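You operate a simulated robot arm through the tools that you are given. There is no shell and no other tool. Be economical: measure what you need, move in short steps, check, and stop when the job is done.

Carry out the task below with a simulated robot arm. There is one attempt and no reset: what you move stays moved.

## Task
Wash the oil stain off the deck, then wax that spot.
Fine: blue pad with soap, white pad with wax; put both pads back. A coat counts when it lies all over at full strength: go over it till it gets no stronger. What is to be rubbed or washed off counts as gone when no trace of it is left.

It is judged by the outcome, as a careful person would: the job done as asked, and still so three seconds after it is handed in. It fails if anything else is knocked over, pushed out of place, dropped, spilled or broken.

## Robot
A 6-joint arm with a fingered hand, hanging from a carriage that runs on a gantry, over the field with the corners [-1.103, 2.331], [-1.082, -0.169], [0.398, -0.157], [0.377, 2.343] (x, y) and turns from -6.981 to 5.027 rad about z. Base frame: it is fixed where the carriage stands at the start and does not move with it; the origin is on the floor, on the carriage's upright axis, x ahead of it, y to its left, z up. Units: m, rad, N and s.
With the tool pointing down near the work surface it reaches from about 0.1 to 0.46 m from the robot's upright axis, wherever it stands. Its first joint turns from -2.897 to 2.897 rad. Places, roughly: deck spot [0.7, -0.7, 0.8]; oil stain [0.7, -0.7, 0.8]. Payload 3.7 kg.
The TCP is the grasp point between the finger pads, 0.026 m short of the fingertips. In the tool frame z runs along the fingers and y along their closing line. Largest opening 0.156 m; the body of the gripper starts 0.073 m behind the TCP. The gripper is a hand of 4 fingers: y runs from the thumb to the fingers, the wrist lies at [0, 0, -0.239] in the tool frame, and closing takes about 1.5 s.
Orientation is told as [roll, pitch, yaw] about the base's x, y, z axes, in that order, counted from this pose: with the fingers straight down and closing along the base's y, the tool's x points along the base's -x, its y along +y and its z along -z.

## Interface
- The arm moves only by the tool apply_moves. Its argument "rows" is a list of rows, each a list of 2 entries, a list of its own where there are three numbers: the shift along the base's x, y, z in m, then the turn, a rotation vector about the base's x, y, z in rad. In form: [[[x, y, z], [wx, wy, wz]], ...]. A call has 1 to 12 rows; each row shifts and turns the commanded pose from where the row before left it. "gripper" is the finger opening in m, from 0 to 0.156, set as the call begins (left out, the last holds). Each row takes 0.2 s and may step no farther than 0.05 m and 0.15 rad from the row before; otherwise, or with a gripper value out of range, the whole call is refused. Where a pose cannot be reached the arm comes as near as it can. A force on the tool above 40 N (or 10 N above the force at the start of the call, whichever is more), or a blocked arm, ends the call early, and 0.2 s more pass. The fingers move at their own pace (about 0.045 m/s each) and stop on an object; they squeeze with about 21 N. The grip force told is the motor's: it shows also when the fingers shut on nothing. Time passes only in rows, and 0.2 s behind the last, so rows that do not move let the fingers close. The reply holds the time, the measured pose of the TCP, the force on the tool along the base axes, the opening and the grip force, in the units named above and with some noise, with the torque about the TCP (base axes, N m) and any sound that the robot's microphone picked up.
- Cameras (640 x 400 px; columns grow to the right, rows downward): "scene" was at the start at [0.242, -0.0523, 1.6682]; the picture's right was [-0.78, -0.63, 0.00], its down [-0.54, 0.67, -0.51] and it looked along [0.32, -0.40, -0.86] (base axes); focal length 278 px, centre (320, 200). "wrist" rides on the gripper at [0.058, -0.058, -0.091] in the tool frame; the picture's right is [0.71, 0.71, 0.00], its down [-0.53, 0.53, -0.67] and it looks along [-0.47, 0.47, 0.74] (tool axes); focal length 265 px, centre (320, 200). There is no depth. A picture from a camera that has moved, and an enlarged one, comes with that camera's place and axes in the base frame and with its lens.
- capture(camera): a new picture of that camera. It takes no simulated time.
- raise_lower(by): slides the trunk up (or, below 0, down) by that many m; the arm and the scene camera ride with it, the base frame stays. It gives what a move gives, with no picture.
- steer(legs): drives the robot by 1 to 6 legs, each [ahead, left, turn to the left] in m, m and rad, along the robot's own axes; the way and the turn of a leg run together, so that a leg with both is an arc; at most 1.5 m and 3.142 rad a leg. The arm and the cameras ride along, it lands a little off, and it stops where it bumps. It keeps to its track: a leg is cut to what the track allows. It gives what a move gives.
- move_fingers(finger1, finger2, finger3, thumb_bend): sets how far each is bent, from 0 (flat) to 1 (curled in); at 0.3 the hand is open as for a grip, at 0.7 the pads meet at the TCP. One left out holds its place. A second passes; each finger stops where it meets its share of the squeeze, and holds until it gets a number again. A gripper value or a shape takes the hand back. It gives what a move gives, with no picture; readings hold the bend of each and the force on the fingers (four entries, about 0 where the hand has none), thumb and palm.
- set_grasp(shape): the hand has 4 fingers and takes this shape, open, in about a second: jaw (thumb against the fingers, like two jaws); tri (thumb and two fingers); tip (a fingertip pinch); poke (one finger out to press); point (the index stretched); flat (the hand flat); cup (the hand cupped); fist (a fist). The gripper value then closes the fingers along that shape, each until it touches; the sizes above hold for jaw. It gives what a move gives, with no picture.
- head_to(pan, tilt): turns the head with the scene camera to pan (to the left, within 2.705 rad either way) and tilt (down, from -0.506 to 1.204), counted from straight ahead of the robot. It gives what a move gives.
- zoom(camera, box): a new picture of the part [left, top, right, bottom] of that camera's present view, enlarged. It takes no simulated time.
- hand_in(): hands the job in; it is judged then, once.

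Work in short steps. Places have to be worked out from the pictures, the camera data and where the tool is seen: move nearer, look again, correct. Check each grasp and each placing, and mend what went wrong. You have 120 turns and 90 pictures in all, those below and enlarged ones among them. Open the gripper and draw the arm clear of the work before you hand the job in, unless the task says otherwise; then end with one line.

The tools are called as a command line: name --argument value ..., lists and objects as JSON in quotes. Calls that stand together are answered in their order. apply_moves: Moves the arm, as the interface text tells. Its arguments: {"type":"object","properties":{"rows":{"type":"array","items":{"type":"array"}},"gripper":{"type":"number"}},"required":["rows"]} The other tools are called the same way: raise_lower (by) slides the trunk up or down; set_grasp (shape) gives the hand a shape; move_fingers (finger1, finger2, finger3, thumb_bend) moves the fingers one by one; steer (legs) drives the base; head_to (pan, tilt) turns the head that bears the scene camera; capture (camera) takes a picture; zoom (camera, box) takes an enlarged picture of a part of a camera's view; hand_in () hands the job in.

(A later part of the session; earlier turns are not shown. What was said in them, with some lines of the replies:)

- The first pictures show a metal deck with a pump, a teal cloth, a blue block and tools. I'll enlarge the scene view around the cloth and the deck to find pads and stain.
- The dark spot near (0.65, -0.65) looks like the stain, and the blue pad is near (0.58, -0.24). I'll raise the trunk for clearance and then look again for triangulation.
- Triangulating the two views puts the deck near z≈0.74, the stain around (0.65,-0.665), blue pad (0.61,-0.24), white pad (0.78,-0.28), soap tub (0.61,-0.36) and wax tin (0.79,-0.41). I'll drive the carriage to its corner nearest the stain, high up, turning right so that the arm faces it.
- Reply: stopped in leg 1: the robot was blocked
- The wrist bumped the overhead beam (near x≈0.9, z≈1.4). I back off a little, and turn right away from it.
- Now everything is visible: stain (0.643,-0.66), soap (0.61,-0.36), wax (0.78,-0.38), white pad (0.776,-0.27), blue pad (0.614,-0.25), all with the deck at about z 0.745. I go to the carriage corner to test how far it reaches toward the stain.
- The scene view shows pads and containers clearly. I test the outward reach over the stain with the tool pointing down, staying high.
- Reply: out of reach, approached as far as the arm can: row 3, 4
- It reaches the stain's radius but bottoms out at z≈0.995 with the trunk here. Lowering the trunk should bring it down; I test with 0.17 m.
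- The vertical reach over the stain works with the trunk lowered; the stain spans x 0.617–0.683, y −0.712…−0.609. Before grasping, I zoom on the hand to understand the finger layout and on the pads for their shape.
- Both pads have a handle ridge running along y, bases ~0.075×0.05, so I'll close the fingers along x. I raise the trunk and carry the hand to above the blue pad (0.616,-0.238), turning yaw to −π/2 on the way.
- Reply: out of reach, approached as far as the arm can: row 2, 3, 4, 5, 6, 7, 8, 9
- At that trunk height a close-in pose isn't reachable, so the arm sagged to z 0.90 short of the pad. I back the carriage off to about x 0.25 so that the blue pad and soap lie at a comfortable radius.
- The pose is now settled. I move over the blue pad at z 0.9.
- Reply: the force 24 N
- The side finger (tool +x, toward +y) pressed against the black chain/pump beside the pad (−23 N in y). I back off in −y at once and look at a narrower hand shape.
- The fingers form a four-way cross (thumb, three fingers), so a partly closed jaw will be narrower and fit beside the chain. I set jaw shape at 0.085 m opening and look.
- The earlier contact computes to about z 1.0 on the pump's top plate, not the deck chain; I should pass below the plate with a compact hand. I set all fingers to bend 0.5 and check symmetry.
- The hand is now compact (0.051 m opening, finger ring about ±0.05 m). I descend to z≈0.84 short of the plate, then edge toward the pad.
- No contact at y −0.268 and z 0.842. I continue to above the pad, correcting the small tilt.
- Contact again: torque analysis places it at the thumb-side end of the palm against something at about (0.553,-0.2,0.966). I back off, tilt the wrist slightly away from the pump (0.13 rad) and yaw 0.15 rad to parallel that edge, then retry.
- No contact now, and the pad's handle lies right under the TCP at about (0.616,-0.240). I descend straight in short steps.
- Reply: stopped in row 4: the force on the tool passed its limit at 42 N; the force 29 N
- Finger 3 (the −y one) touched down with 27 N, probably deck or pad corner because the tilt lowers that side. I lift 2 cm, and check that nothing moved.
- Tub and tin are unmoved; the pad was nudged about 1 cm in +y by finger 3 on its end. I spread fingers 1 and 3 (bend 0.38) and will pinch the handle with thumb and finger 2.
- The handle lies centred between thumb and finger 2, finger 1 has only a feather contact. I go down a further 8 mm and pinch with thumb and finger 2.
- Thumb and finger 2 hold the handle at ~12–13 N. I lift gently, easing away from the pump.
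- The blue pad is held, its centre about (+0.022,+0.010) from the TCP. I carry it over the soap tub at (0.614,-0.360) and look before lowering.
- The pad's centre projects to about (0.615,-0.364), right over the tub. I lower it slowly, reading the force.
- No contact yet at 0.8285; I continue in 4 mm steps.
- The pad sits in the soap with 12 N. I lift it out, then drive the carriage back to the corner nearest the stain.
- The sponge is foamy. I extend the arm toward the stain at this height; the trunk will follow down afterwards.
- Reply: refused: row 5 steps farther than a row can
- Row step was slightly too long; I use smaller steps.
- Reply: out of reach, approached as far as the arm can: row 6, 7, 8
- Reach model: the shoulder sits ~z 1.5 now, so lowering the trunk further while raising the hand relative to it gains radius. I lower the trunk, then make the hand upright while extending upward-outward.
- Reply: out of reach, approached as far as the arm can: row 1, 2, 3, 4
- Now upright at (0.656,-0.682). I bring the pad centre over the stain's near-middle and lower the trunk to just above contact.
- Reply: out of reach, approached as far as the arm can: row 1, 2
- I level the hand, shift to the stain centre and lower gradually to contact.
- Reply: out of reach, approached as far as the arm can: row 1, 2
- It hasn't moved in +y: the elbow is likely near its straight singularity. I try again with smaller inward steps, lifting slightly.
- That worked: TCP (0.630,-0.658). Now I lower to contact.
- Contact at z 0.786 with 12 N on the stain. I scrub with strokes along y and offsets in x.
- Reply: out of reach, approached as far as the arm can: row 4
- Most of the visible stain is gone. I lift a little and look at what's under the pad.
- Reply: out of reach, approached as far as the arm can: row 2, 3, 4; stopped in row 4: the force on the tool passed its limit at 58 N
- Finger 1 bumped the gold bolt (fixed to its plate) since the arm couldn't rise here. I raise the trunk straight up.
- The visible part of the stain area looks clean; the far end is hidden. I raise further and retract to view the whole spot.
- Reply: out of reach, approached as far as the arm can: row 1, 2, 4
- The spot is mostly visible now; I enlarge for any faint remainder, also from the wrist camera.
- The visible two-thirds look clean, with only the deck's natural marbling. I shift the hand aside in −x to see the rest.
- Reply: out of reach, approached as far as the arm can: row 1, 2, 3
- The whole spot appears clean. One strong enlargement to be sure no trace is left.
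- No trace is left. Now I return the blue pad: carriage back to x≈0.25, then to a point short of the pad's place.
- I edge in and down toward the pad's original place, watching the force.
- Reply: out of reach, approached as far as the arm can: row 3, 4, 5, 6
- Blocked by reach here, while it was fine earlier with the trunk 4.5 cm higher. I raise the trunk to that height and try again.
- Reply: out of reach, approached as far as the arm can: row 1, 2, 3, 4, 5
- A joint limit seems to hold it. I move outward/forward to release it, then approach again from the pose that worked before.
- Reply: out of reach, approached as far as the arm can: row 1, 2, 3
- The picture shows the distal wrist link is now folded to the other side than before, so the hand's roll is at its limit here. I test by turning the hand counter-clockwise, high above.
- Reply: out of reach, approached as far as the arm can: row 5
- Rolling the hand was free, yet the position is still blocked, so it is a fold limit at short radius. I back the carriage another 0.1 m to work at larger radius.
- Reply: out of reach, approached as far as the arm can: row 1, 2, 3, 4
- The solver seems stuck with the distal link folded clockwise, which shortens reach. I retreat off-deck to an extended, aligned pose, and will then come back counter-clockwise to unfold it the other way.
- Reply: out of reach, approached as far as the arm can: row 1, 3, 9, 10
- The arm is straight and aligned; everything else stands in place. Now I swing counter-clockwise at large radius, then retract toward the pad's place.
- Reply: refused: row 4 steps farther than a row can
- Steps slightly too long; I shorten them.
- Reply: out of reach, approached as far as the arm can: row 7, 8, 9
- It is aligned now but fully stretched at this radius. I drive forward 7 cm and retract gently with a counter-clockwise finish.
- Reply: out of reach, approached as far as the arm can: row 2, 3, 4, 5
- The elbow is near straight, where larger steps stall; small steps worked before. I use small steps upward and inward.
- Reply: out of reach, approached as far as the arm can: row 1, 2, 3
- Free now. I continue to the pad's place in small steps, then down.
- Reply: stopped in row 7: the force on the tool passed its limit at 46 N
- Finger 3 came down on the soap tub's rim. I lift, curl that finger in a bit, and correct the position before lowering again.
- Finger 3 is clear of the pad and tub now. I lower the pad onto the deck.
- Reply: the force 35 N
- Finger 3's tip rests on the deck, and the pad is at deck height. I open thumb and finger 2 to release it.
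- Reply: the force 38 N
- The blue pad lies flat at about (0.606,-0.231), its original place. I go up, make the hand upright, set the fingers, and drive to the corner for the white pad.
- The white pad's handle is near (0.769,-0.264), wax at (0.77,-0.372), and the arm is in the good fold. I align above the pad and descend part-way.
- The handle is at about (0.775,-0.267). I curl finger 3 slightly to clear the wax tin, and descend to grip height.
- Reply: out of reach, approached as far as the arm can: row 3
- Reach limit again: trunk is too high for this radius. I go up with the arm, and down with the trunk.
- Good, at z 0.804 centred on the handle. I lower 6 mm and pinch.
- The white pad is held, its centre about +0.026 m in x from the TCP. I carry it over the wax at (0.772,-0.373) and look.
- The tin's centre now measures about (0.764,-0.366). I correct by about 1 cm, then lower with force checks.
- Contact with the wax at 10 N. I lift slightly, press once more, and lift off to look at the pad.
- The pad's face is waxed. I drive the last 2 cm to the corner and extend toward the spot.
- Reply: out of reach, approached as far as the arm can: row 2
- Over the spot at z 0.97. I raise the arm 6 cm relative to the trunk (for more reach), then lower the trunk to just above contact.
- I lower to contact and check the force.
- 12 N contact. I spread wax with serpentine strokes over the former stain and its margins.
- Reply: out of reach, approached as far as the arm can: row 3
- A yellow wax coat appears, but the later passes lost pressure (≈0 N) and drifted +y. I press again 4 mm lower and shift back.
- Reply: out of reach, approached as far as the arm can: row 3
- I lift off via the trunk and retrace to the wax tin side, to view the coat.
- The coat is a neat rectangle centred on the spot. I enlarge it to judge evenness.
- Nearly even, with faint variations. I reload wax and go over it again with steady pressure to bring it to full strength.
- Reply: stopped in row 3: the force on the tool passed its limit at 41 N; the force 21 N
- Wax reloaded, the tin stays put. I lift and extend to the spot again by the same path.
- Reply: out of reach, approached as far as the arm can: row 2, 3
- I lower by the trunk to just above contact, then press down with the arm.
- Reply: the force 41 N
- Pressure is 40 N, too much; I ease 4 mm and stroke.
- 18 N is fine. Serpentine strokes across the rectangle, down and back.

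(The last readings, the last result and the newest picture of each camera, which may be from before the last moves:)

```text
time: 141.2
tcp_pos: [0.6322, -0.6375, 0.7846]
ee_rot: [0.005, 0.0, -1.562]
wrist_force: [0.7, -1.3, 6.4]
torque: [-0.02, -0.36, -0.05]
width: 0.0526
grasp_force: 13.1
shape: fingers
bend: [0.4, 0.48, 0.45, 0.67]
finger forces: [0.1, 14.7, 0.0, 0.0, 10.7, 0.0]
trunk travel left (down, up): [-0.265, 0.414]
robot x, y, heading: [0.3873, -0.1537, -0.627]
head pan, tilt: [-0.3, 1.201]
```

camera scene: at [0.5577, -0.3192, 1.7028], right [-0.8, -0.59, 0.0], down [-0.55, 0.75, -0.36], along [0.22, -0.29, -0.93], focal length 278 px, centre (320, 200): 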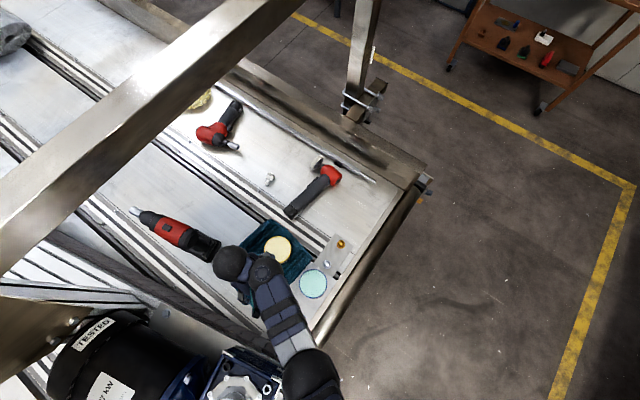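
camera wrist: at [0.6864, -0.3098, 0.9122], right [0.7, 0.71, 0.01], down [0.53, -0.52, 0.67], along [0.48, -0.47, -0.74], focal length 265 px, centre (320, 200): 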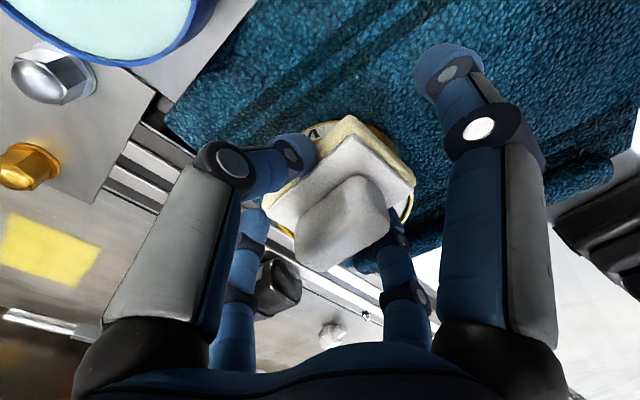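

Steady contact through both passes. One more pass, reaching a bit further at the −y edge, before viewing.

apply_moves --rows '[[[0, -0.03, -0.002], [0, 0, 0]], [[-0.006, -0.025, 0], [0, 0, 0]], [[-0.012, 0, 0], [0, 0, 0]], [[0, 0.03, 0], [0, 0, 0]], [[0, 0.03, 0], [0, 0, 0]], [[-0.012, 0, 0], [0, 0, 0]], [[0, -0.03, 0], [0, 0, 0]], [[0, -0.03, 0], [0, 0, 0]], [[-0.012, 0, 0], [0, 0, 0]], [[0, 0.03, 0], [0, 0, 0]], [[0, 0.03, 0], [0, 0, 0]], [[0.02, 0, 0], [0, 0, 0]]]'

raise_lower --by 0.24

apply_moves --rows '[[[0.01, 0.01, -0.005], [0, 0, 0]], [[0.015, 0.015, -0.01], [0, 0, 0]], [[0.02, 0.03, -0.01], [0, 0, 0]], [[0.02, 0.036, -0.012], [0, 0, 0]], [[0.02, 0.036, -0.012], [0, 0, 0]], [[0.02, 0.036, -0.012], [0, 0, 0]], [[0.02, 0.036, -0.012], [0, 0, 0]], [[0.015, 0.036, -0.012], [0, 0, 0]], [[0, 0.036, -0.01], [0, 0, 0]], [[0, 0, 0], [0, 0, 0]]]'

zoom --camera "scene" --box '[335, 190, 379, 234]'

```text
time: 143.8
tcp_pos: [0.6061, -0.6294, 0.784]
ee_rot: [0.003, 0.0, -1.563]
wrist_force: [-4.2, -1.6, 18.7]
torque: [-0.16, -0.84, -0.16]
width: 0.0531
grasp_force: 23.3
shape: fingers
bend: [0.4, 0.49, 0.45, 0.67]
finger forces: [0.0, 32.8, 0.0, 0.0, 14.1, 0.0]
out of reach, approached as far as the arm can: row 2
trunk travel left (down, up): [-0.265, 0.414]
robot x, y, heading: [0.3837, -0.1588, -0.635]
head pan, tilt: [-0.3, 1.201]
```

```text
time: 146.3
tcp_pos: [0.6063, -0.6261, 1.0228]
ee_rot: [0.004, 0.002, -1.562]
wrist_force: [0.1, 0.9, -0.5]
torque: [-0.03, 0.04, 0.03]
width: 0.0527
grasp_force: 11.0
shape: fingers
bend: [0.4, 0.49, 0.45, 0.67]
finger forces: [0.0, 10.9, 0.0, 0.1, 10.9, 0.1]
trunk travel left (down, up): [-0.505, 0.174]
robot x, y, heading: [0.3853, -0.1589, -0.631]
head pan, tilt: [-0.3, 1.201]
```

```text
time: 148.5
tcp_pos: [0.7611, -0.3735, 0.9106]
ee_rot: [0.004, 0.001, -1.564]
wrist_force: [-0.3, 0.2, 0.0]
torque: [-0.01, -0.01, -0.01]
width: 0.0526
grasp_force: 10.5
shape: fingers
bend: [0.4, 0.49, 0.45, 0.67]
finger forces: [0.1, 10.9, 0.0, 0.0, 10.9, 0.0]
out of reach, approached as far as the arm can: row 3, 4, 5, 9
trunk travel left (down, up): [-0.505, 0.174]
robot x, y, heading: [0.3811, -0.1582, -0.634]
head pan, tilt: [-0.3, 1.201]
```

```text
9.09 times, centred on (357, 212) of scene
camera zoom: at [0.5785, -0.3194, 1.6527], right [-0.8, -0.59, 0.0], down [-0.55, 0.75, -0.36], along [0.22, -0.29, -0.93], focal length 2525 px, centre (-16, 91)
```

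zoom: 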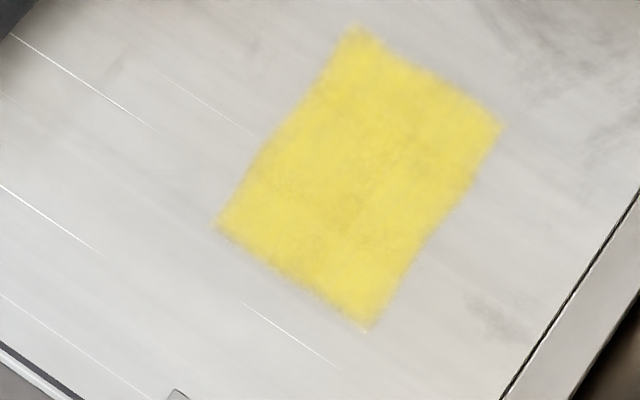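

The coat is an even yellow rectangle. I take the identical enlargement as before to compare strength.

zoom --camera "scene" --box '[346, 200, 368, 222]'

```text
16.00 times, centred on (357, 211) of scene
camera zoom: at [0.5785, -0.3194, 1.6527], right [-0.8, -0.59, 0.0], down [-0.55, 0.75, -0.36], along [0.22, -0.29, -0.93], focal length 4445 px, centre (-272, 24)
```

zoom: 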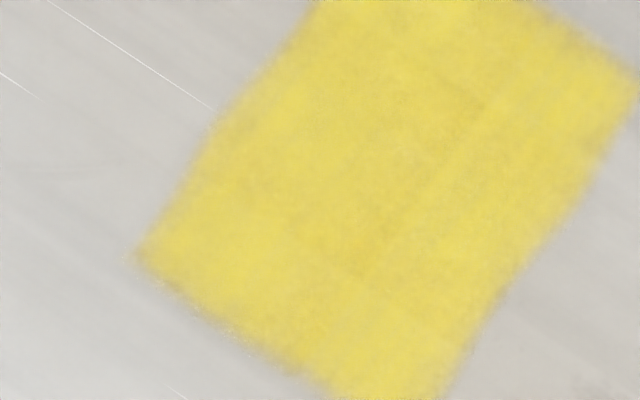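

The strength is unchanged from before, so it's at full strength. Now I return the white pad to the towel at (0.775,-0.267).

apply_moves --rows '[[[-0.004, 0.03, 0], [0, 0, 0]], [[-0.004, 0.03, 0], [0, 0, 0]], [[-0.004, 0.03, -0.005], [0, 0, 0]], [[0, 0.02, -0.02], [0, 0, 0]], [[0, 0, -0.025], [0, 0, 0]], [[0, 0, -0.025], [0, 0, 0]], [[0, 0, 0], [0, 0, 0]]]'

capture --camera "wrist"

```text
time: 150.1
tcp_pos: [0.7689, -0.2683, 0.8316]
ee_rot: [0.007, 0.0, -1.56]
wrist_force: [-0.4, -0.3, 0.4]
torque: [0.01, 0.03, 0.01]
width: 0.0528
grasp_force: 10.5
shape: fingers
bend: [0.4, 0.49, 0.45, 0.67]
finger forces: [0.0, 10.7, 0.0, 0.0, 10.7, 0.0]
out of reach, approached as far as the arm can: row 1, 2, 3, 5
trunk travel left (down, up): [-0.505, 0.174]
robot x, y, heading: [0.3812, -0.1592, -0.633]
head pan, tilt: [-0.3, 1.201]
```

```text
10 pictures are left
camera wrist: at [0.7099, -0.2119, 0.9223], right [0.7, 0.71, 0.0], down [0.53, -0.52, 0.67], along [0.48, -0.47, -0.74], focal length 265 px, centre (320, 200)
```

wrist: 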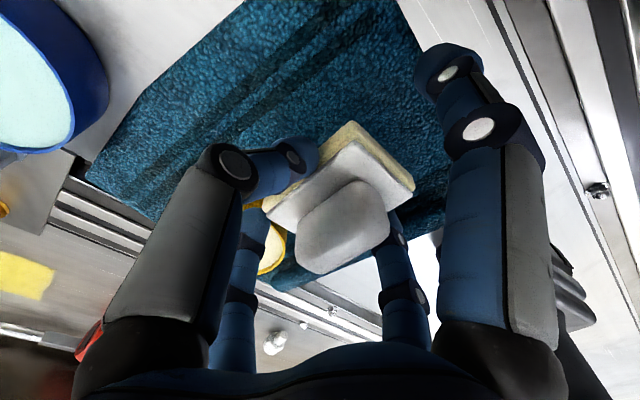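

The pad is about 2 cm too far in +x. I shift by (−0.02,+0.004) and lower to contact.

apply_moves --rows '[[[-0.007, 0.002, 0], [0, 0, 0]], [[-0.007, 0.002, 0], [0, 0, 0]], [[-0.006, 0, -0.01], [0, 0, 0]], [[0, 0, -0.01], [0, 0, 0]], [[0, 0, -0.006], [0, 0, 0]], [[0, 0, 0], [0, 0, 0]]]'

```text
time: 151.7
tcp_pos: [0.7753, -0.2737, 0.8204]
ee_rot: [0.041, -0.01, -1.565]
wrist_force: [0.7, 0.8, -0.5]
torque: [0.0, 0.05, -0.01]
width: 0.053
grasp_force: 10.9
shape: fingers
bend: [0.4, 0.49, 0.45, 0.67]
finger forces: [0.1, 10.7, 0.0, 0.0, 10.8, 0.0]
trunk travel left (down, up): [-0.505, 0.174]
robot x, y, heading: [0.3796, -0.1597, -0.633]
head pan, tilt: [-0.3, 1.201]
stopped in row 6: the arm was blocked; the commanded pose is now the measured one
```

The arm reports being blocked without hand force; perhaps the forearm touches something. I look before doing anything.

capture --camera "scene"

```text
9 pictures are left
camera scene: at [0.5822, -0.3211, 1.656], right [-0.8, -0.59, 0.0], down [-0.55, 0.75, -0.37], along [0.22, -0.29, -0.93], focal length 278 px, centre (320, 200)
```

scene: 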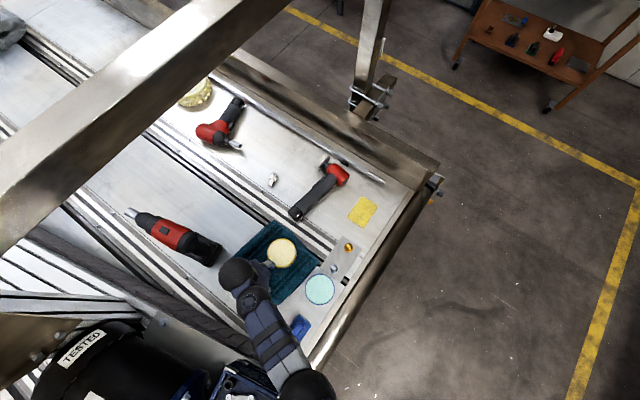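

The elbow/forearm is close to the pump plate, which likely blocks it. I raise the trunk to relieve it, and back the carriage a few cm so the arm isn't folded against the pump.

raise_lower --by 0.06

steer --legs '[[-0.032, -0.024, 0]]'

capture --camera "wrist"

```text
time: 152.7
tcp_pos: [0.7594, -0.2657, 0.8708]
ee_rot: [0.021, -0.004, -1.561]
wrist_force: [-0.2, 0.7, 0.0]
torque: [-0.02, 0.02, 0.01]
width: 0.0525
grasp_force: 11.2
shape: fingers
bend: [0.4, 0.49, 0.45, 0.67]
finger forces: [0.0, 10.8, 0.1, 0.1, 10.9, 0.0]
trunk travel left (down, up): [-0.565, 0.114]
robot x, y, heading: [0.3841, -0.1563, -0.635]
head pan, tilt: [-0.3, 1.201]
```

```text
time: 153.6
tcp_pos: [0.7196, -0.2678, 0.8707]
ee_rot: [0.022, -0.004, -1.563]
wrist_force: [0.5, -0.2, -0.4]
torque: [-0.03, 0.02, 0.01]
width: 0.0527
grasp_force: 10.6
shape: fingers
bend: [0.4, 0.49, 0.45, 0.67]
finger forces: [0.1, 10.8, 0.0, 0.1, 10.9, 0.0]
trunk travel left (down, up): [-0.565, 0.114]
robot x, y, heading: [0.3455, -0.1583, -0.633]
head pan, tilt: [-0.3, 1.201]
```

```text
8 pictures are left
camera wrist: at [0.6588, -0.2092, 0.9592], right [0.7, 0.71, 0.01], down [0.52, -0.52, 0.68], along [0.49, -0.47, -0.73], focal length 265 px, centre (320, 200)
```

wrist: 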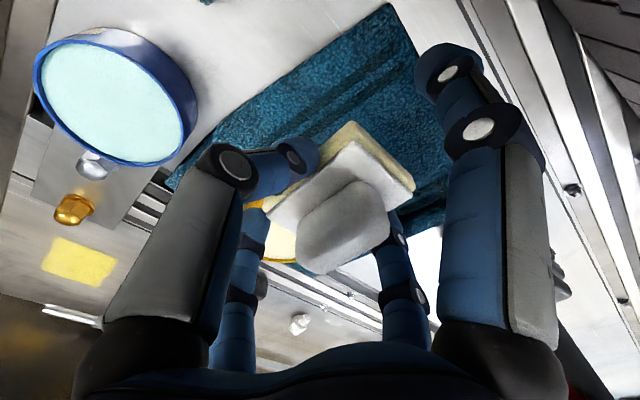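

Free again. I shift to the target (TCP 0.749,-0.264) and lower partly with the trunk.

apply_moves --rows '[[[0.01, 0.002, 0], [0, 0.02, 0]], [[0.01, 0.001, 0], [0, 0, 0]], [[0.009, 0.001, 0], [0, 0, 0]], [[0, 0, 0], [0, 0, 0]]]'

raise_lower --by -0.04

```text
time: 154.6
tcp_pos: [0.7497, -0.2631, 0.8702]
ee_rot: [0.004, -0.004, -1.563]
wrist_force: [-0.2, 0.0, 0.1]
torque: [-0.01, 0.03, 0.01]
width: 0.0526
grasp_force: 11.0
shape: fingers
bend: [0.4, 0.49, 0.45, 0.67]
finger forces: [0.1, 10.8, 0.1, 0.0, 10.9, 0.1]
trunk travel left (down, up): [-0.565, 0.114]
robot x, y, heading: [0.3467, -0.1554, -0.63]
head pan, tilt: [-0.3, 1.201]
```

```text
time: 155.4
tcp_pos: [0.7498, -0.2627, 0.8304]
ee_rot: [0.001, -0.003, -1.561]
wrist_force: [0.3, -0.1, -1.3]
torque: [0.0, -0.01, 0.01]
width: 0.0529
grasp_force: 10.9
shape: fingers
bend: [0.4, 0.49, 0.45, 0.67]
finger forces: [0.1, 10.9, 0.0, 0.0, 10.8, 0.0]
trunk travel left (down, up): [-0.525, 0.154]
robot x, y, heading: [0.3457, -0.1559, -0.634]
head pan, tilt: [-0.3, 1.201]
```

Now straight down in small steps to contact on the towel.

apply_moves --rows '[[[0, 0, -0.01], [0, 0, 0]], [[0, 0, -0.01], [0, 0, 0]], [[0, 0, -0.006], [0, 0, 0]], [[0, 0, -0.004], [0, 0, 0]], [[0, 0, 0], [0, 0, 0]]]'

```text
time: 156.6
tcp_pos: [0.7493, -0.2633, 0.7995]
ee_rot: [0.003, -0.004, -1.561]
wrist_force: [0.2, -0.6, -1.0]
torque: [-0.02, 0.04, -0.04]
width: 0.0527
grasp_force: 10.5
shape: fingers
bend: [0.4, 0.49, 0.45, 0.67]
finger forces: [0.0, 10.8, 0.0, 0.0, 10.9, 0.1]
trunk travel left (down, up): [-0.525, 0.154]
robot x, y, heading: [0.3432, -0.1585, -0.636]
head pan, tilt: [-0.3, 1.201]
```

apply_moves --rows '[[[0, 0, -0.003], [0, 0, 0]], [[0, 0, -0.003], [0, 0, 0]], [[0, 0, 0], [0, 0, 0]]]'

```text
time: 157.4
tcp_pos: [0.7494, -0.2622, 0.7928]
ee_rot: [0.004, -0.004, -1.563]
wrist_force: [0.1, 0.0, -0.7]
torque: [0.02, 0.03, 0.01]
width: 0.0527
grasp_force: 10.8
shape: fingers
bend: [0.4, 0.49, 0.45, 0.67]
finger forces: [0.1, 10.7, 0.0, 0.1, 10.8, 0.0]
trunk travel left (down, up): [-0.525, 0.154]
robot x, y, heading: [0.3491, -0.1576, -0.636]
head pan, tilt: [-0.3, 1.201]
```

apply_moves --rows '[[[0, 0, -0.002], [0, 0, 0]], [[0, 0, -0.002], [0, 0, 0]], [[0, 0, -0.002], [0, 0, 0]]]'

```text
time: 158.2
tcp_pos: [0.7532, -0.2625, 0.7915]
ee_rot: [0.01, -0.004, -1.56]
wrist_force: [-5.9, 0.8, 34.4]
torque: [0.02, -1.38, 0.03]
width: 0.0529
grasp_force: 29.1
shape: fingers
bend: [0.4, 0.49, 0.45, 0.67]
finger forces: [0.1, 42.3, 0.0, 0.0, 16.2, 0.0]
trunk travel left (down, up): [-0.525, 0.154]
robot x, y, heading: [0.3435, -0.158, -0.635]
head pan, tilt: [-0.3, 1.201]
```

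The pad is firmly down on the towel. I ease 2 mm, release thumb and finger 2, and lift clear.

apply_moves --rows '[[[0, 0, 0.002], [0, 0, 0]], [[0, 0, 0], [0, 0, 0]]]'

move_fingers --finger2 0.4 --thumb_bend 0.5

raise_lower --by 0.1

capture --camera "wrist"

```text
time: 158.8
tcp_pos: [0.7509, -0.2637, 0.7916]
ee_rot: [0.005, -0.004, -1.561]
wrist_force: [-1.0, 0.7, 21.9]
torque: [0.01, -1.12, 0.02]
width: 0.0529
grasp_force: 22.0
shape: fingers
bend: [0.4, 0.49, 0.45, 0.67]
finger forces: [0.0, 31.5, 0.1, 0.0, 11.7, 0.0]
trunk travel left (down, up): [-0.525, 0.154]
robot x, y, heading: [0.3395, -0.1553, -0.633]
head pan, tilt: [-0.3, 1.201]
```

```text
time: 159.8
tcp_pos: [0.7512, -0.2627, 0.7901]
ee_rot: [0.004, -0.003, -1.562]
wrist_force: [2.1, -0.3, 12.6]
torque: [0.02, 0.51, -0.03]
width: 0.0632
grasp_force: 6.9
shape: fingers
bend: [0.4, 0.4, 0.45, 0.51]
finger forces: [0.0, 0.0, 0.0, 0.1, 13.1, 0.0]
trunk travel left (down, up): [-0.525, 0.154]
robot x, y, heading: [0.3451, -0.156, -0.632]
head pan, tilt: [-0.3, 1.201]
```

```text
time: 161.2
tcp_pos: [0.7495, -0.2627, 0.8903]
ee_rot: [0.001, -0.003, -1.563]
wrist_force: [-0.2, 0.4, 0.4]
torque: [0.03, -0.01, -0.02]
width: 0.0662
grasp_force: 0.1
shape: fingers
bend: [0.4, 0.4, 0.45, 0.5]
finger forces: [0.0, 0.1, 0.1, 0.1, 0.0, 0.0]
trunk travel left (down, up): [-0.625, 0.054]
robot x, y, heading: [0.3419, -0.1641, -0.636]
head pan, tilt: [-0.3, 1.201]
```

```text
7 pictures are left
camera wrist: at [0.6905, -0.205, 0.9805], right [0.7, 0.71, 0.0], down [0.53, -0.52, 0.67], along [0.48, -0.47, -0.74], focal length 265 px, centre (320, 200)
```

wrist: 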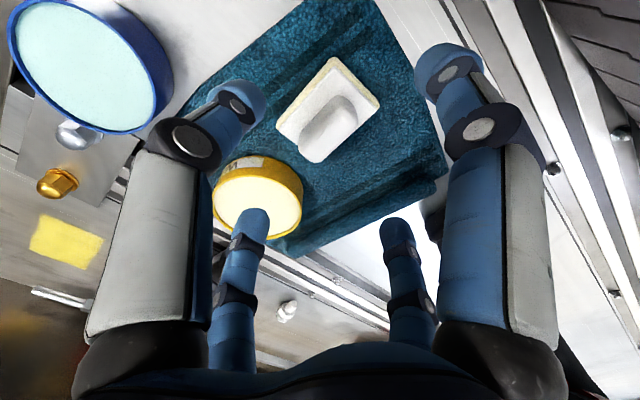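

The white pad lies back on the towel at about (0.767,-0.268). I open the hand, draw the arm up and away, and check the scene.

raise_lower --by 0.05

set_grasp --shape "jaw"

apply_moves --rows '[[[-0.005, -0.03, 0], [0, 0, 0]], [[-0.005, -0.03, 0], [0, 0, 0]], [[-0.005, -0.03, 0], [0, 0, 0]], [[0, 0, 0], [0, 0, 0]]]'

steer --legs '[[-0.24, -0.178, 0]]'

capture --camera "scene"

```text
time: 162.1
tcp_pos: [0.7492, -0.2638, 0.9403]
ee_rot: [0.0, -0.003, -1.562]
wrist_force: [-0.3, -0.2, 0.3]
torque: [0.01, -0.02, -0.01]
width: 0.0657
grasp_force: 0.0
shape: fingers
bend: [0.4, 0.4, 0.45, 0.5]
finger forces: [0.0, 0.0, 0.0, 0.0, 0.0, 0.0]
trunk travel left (down, up): [-0.675, 0.004]
robot x, y, heading: [0.3453, -0.1568, -0.634]
head pan, tilt: [-0.3, 1.201]
```

```text
time: 163.0
tcp_pos: [0.7491, -0.2633, 0.9402]
ee_rot: [0.002, -0.004, -1.562]
wrist_force: [0.3, 0.3, 0.0]
torque: [-0.04, 0.01, 0.01]
width: 0.156
grasp_force: 0.1
shape: jaw
bend: [0.3, 0.3, 0.3, 0.3]
finger forces: [0.1, 0.0, 0.0, 0.1, 0.1, 0.0]
trunk travel left (down, up): [-0.675, 0.004]
robot x, y, heading: [0.3463, -0.155, -0.633]
head pan, tilt: [-0.3, 1.201]
```

```text
time: 164.0
tcp_pos: [0.7318, -0.352, 0.9408]
ee_rot: [0.003, -0.003, -1.561]
wrist_force: [0.0, -0.4, -0.3]
torque: [-0.01, 0.0, 0.0]
width: 0.1558
grasp_force: 0.0
shape: jaw
bend: [0.3, 0.3, 0.3, 0.3]
finger forces: [0.0, 0.0, 0.0, 0.1, 0.0, 0.2]
trunk travel left (down, up): [-0.675, 0.004]
robot x, y, heading: [0.3436, -0.1562, -0.633]
head pan, tilt: [-0.3, 1.201]
```

```text
time: 166.0
tcp_pos: [0.4351, -0.3548, 0.9421]
ee_rot: [0.002, -0.004, -1.562]
wrist_force: [1.2, 0.1, -0.3]
torque: [-0.01, 0.01, -0.01]
width: 0.1561
grasp_force: 0.0
shape: jaw
bend: [0.3, 0.3, 0.3, 0.3]
finger forces: [0.1, 0.0, 0.0, 0.0, 0.0, 0.0]
trunk travel left (down, up): [-0.675, 0.004]
robot x, y, heading: [0.0493, -0.1593, -0.636]
head pan, tilt: [-0.3, 1.201]
```

```text
6 pictures are left
camera scene: at [0.2414, -0.3224, 1.8228], right [-0.8, -0.6, 0.0], down [-0.55, 0.75, -0.36], along [0.22, -0.29, -0.93], focal length 278 px, centre (320, 200)
```

scene: 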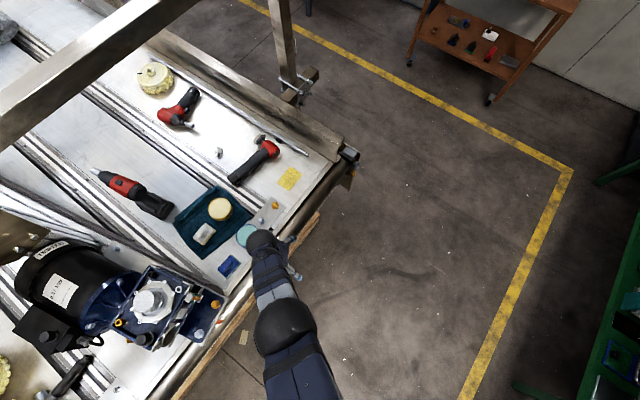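

The arm is clear. A last enlargement checks that both pads, the tubs and the waxed spot are in order.

zoom --camera "scene" --box '[160, 140, 320, 300]'

```text
2.50 times, centred on (240, 220) of scene
camera zoom: at [0.2414, -0.3224, 1.8228], right [-0.8, -0.6, 0.0], down [-0.55, 0.75, -0.36], along [0.22, -0.29, -0.93], focal length 694 px, centre (520, 150)
```

zoom: 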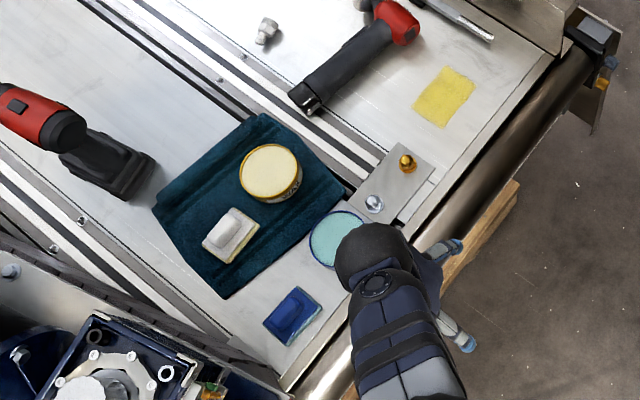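

Everything is in place: both pads back, tubs standing, the spot washed and evenly waxed. I hand in.

hand_in

```text
The job is handed in.
```

The oil stain is washed off the deck, the spot has an even wax coat that got no stronger on a second going-over, and both pads are back in place within about 1 cm. On the way the arm bumped the overhead beam and the pump, and the fingers touched a bolt and the soap tub's rim; the pictures show nothing moved.
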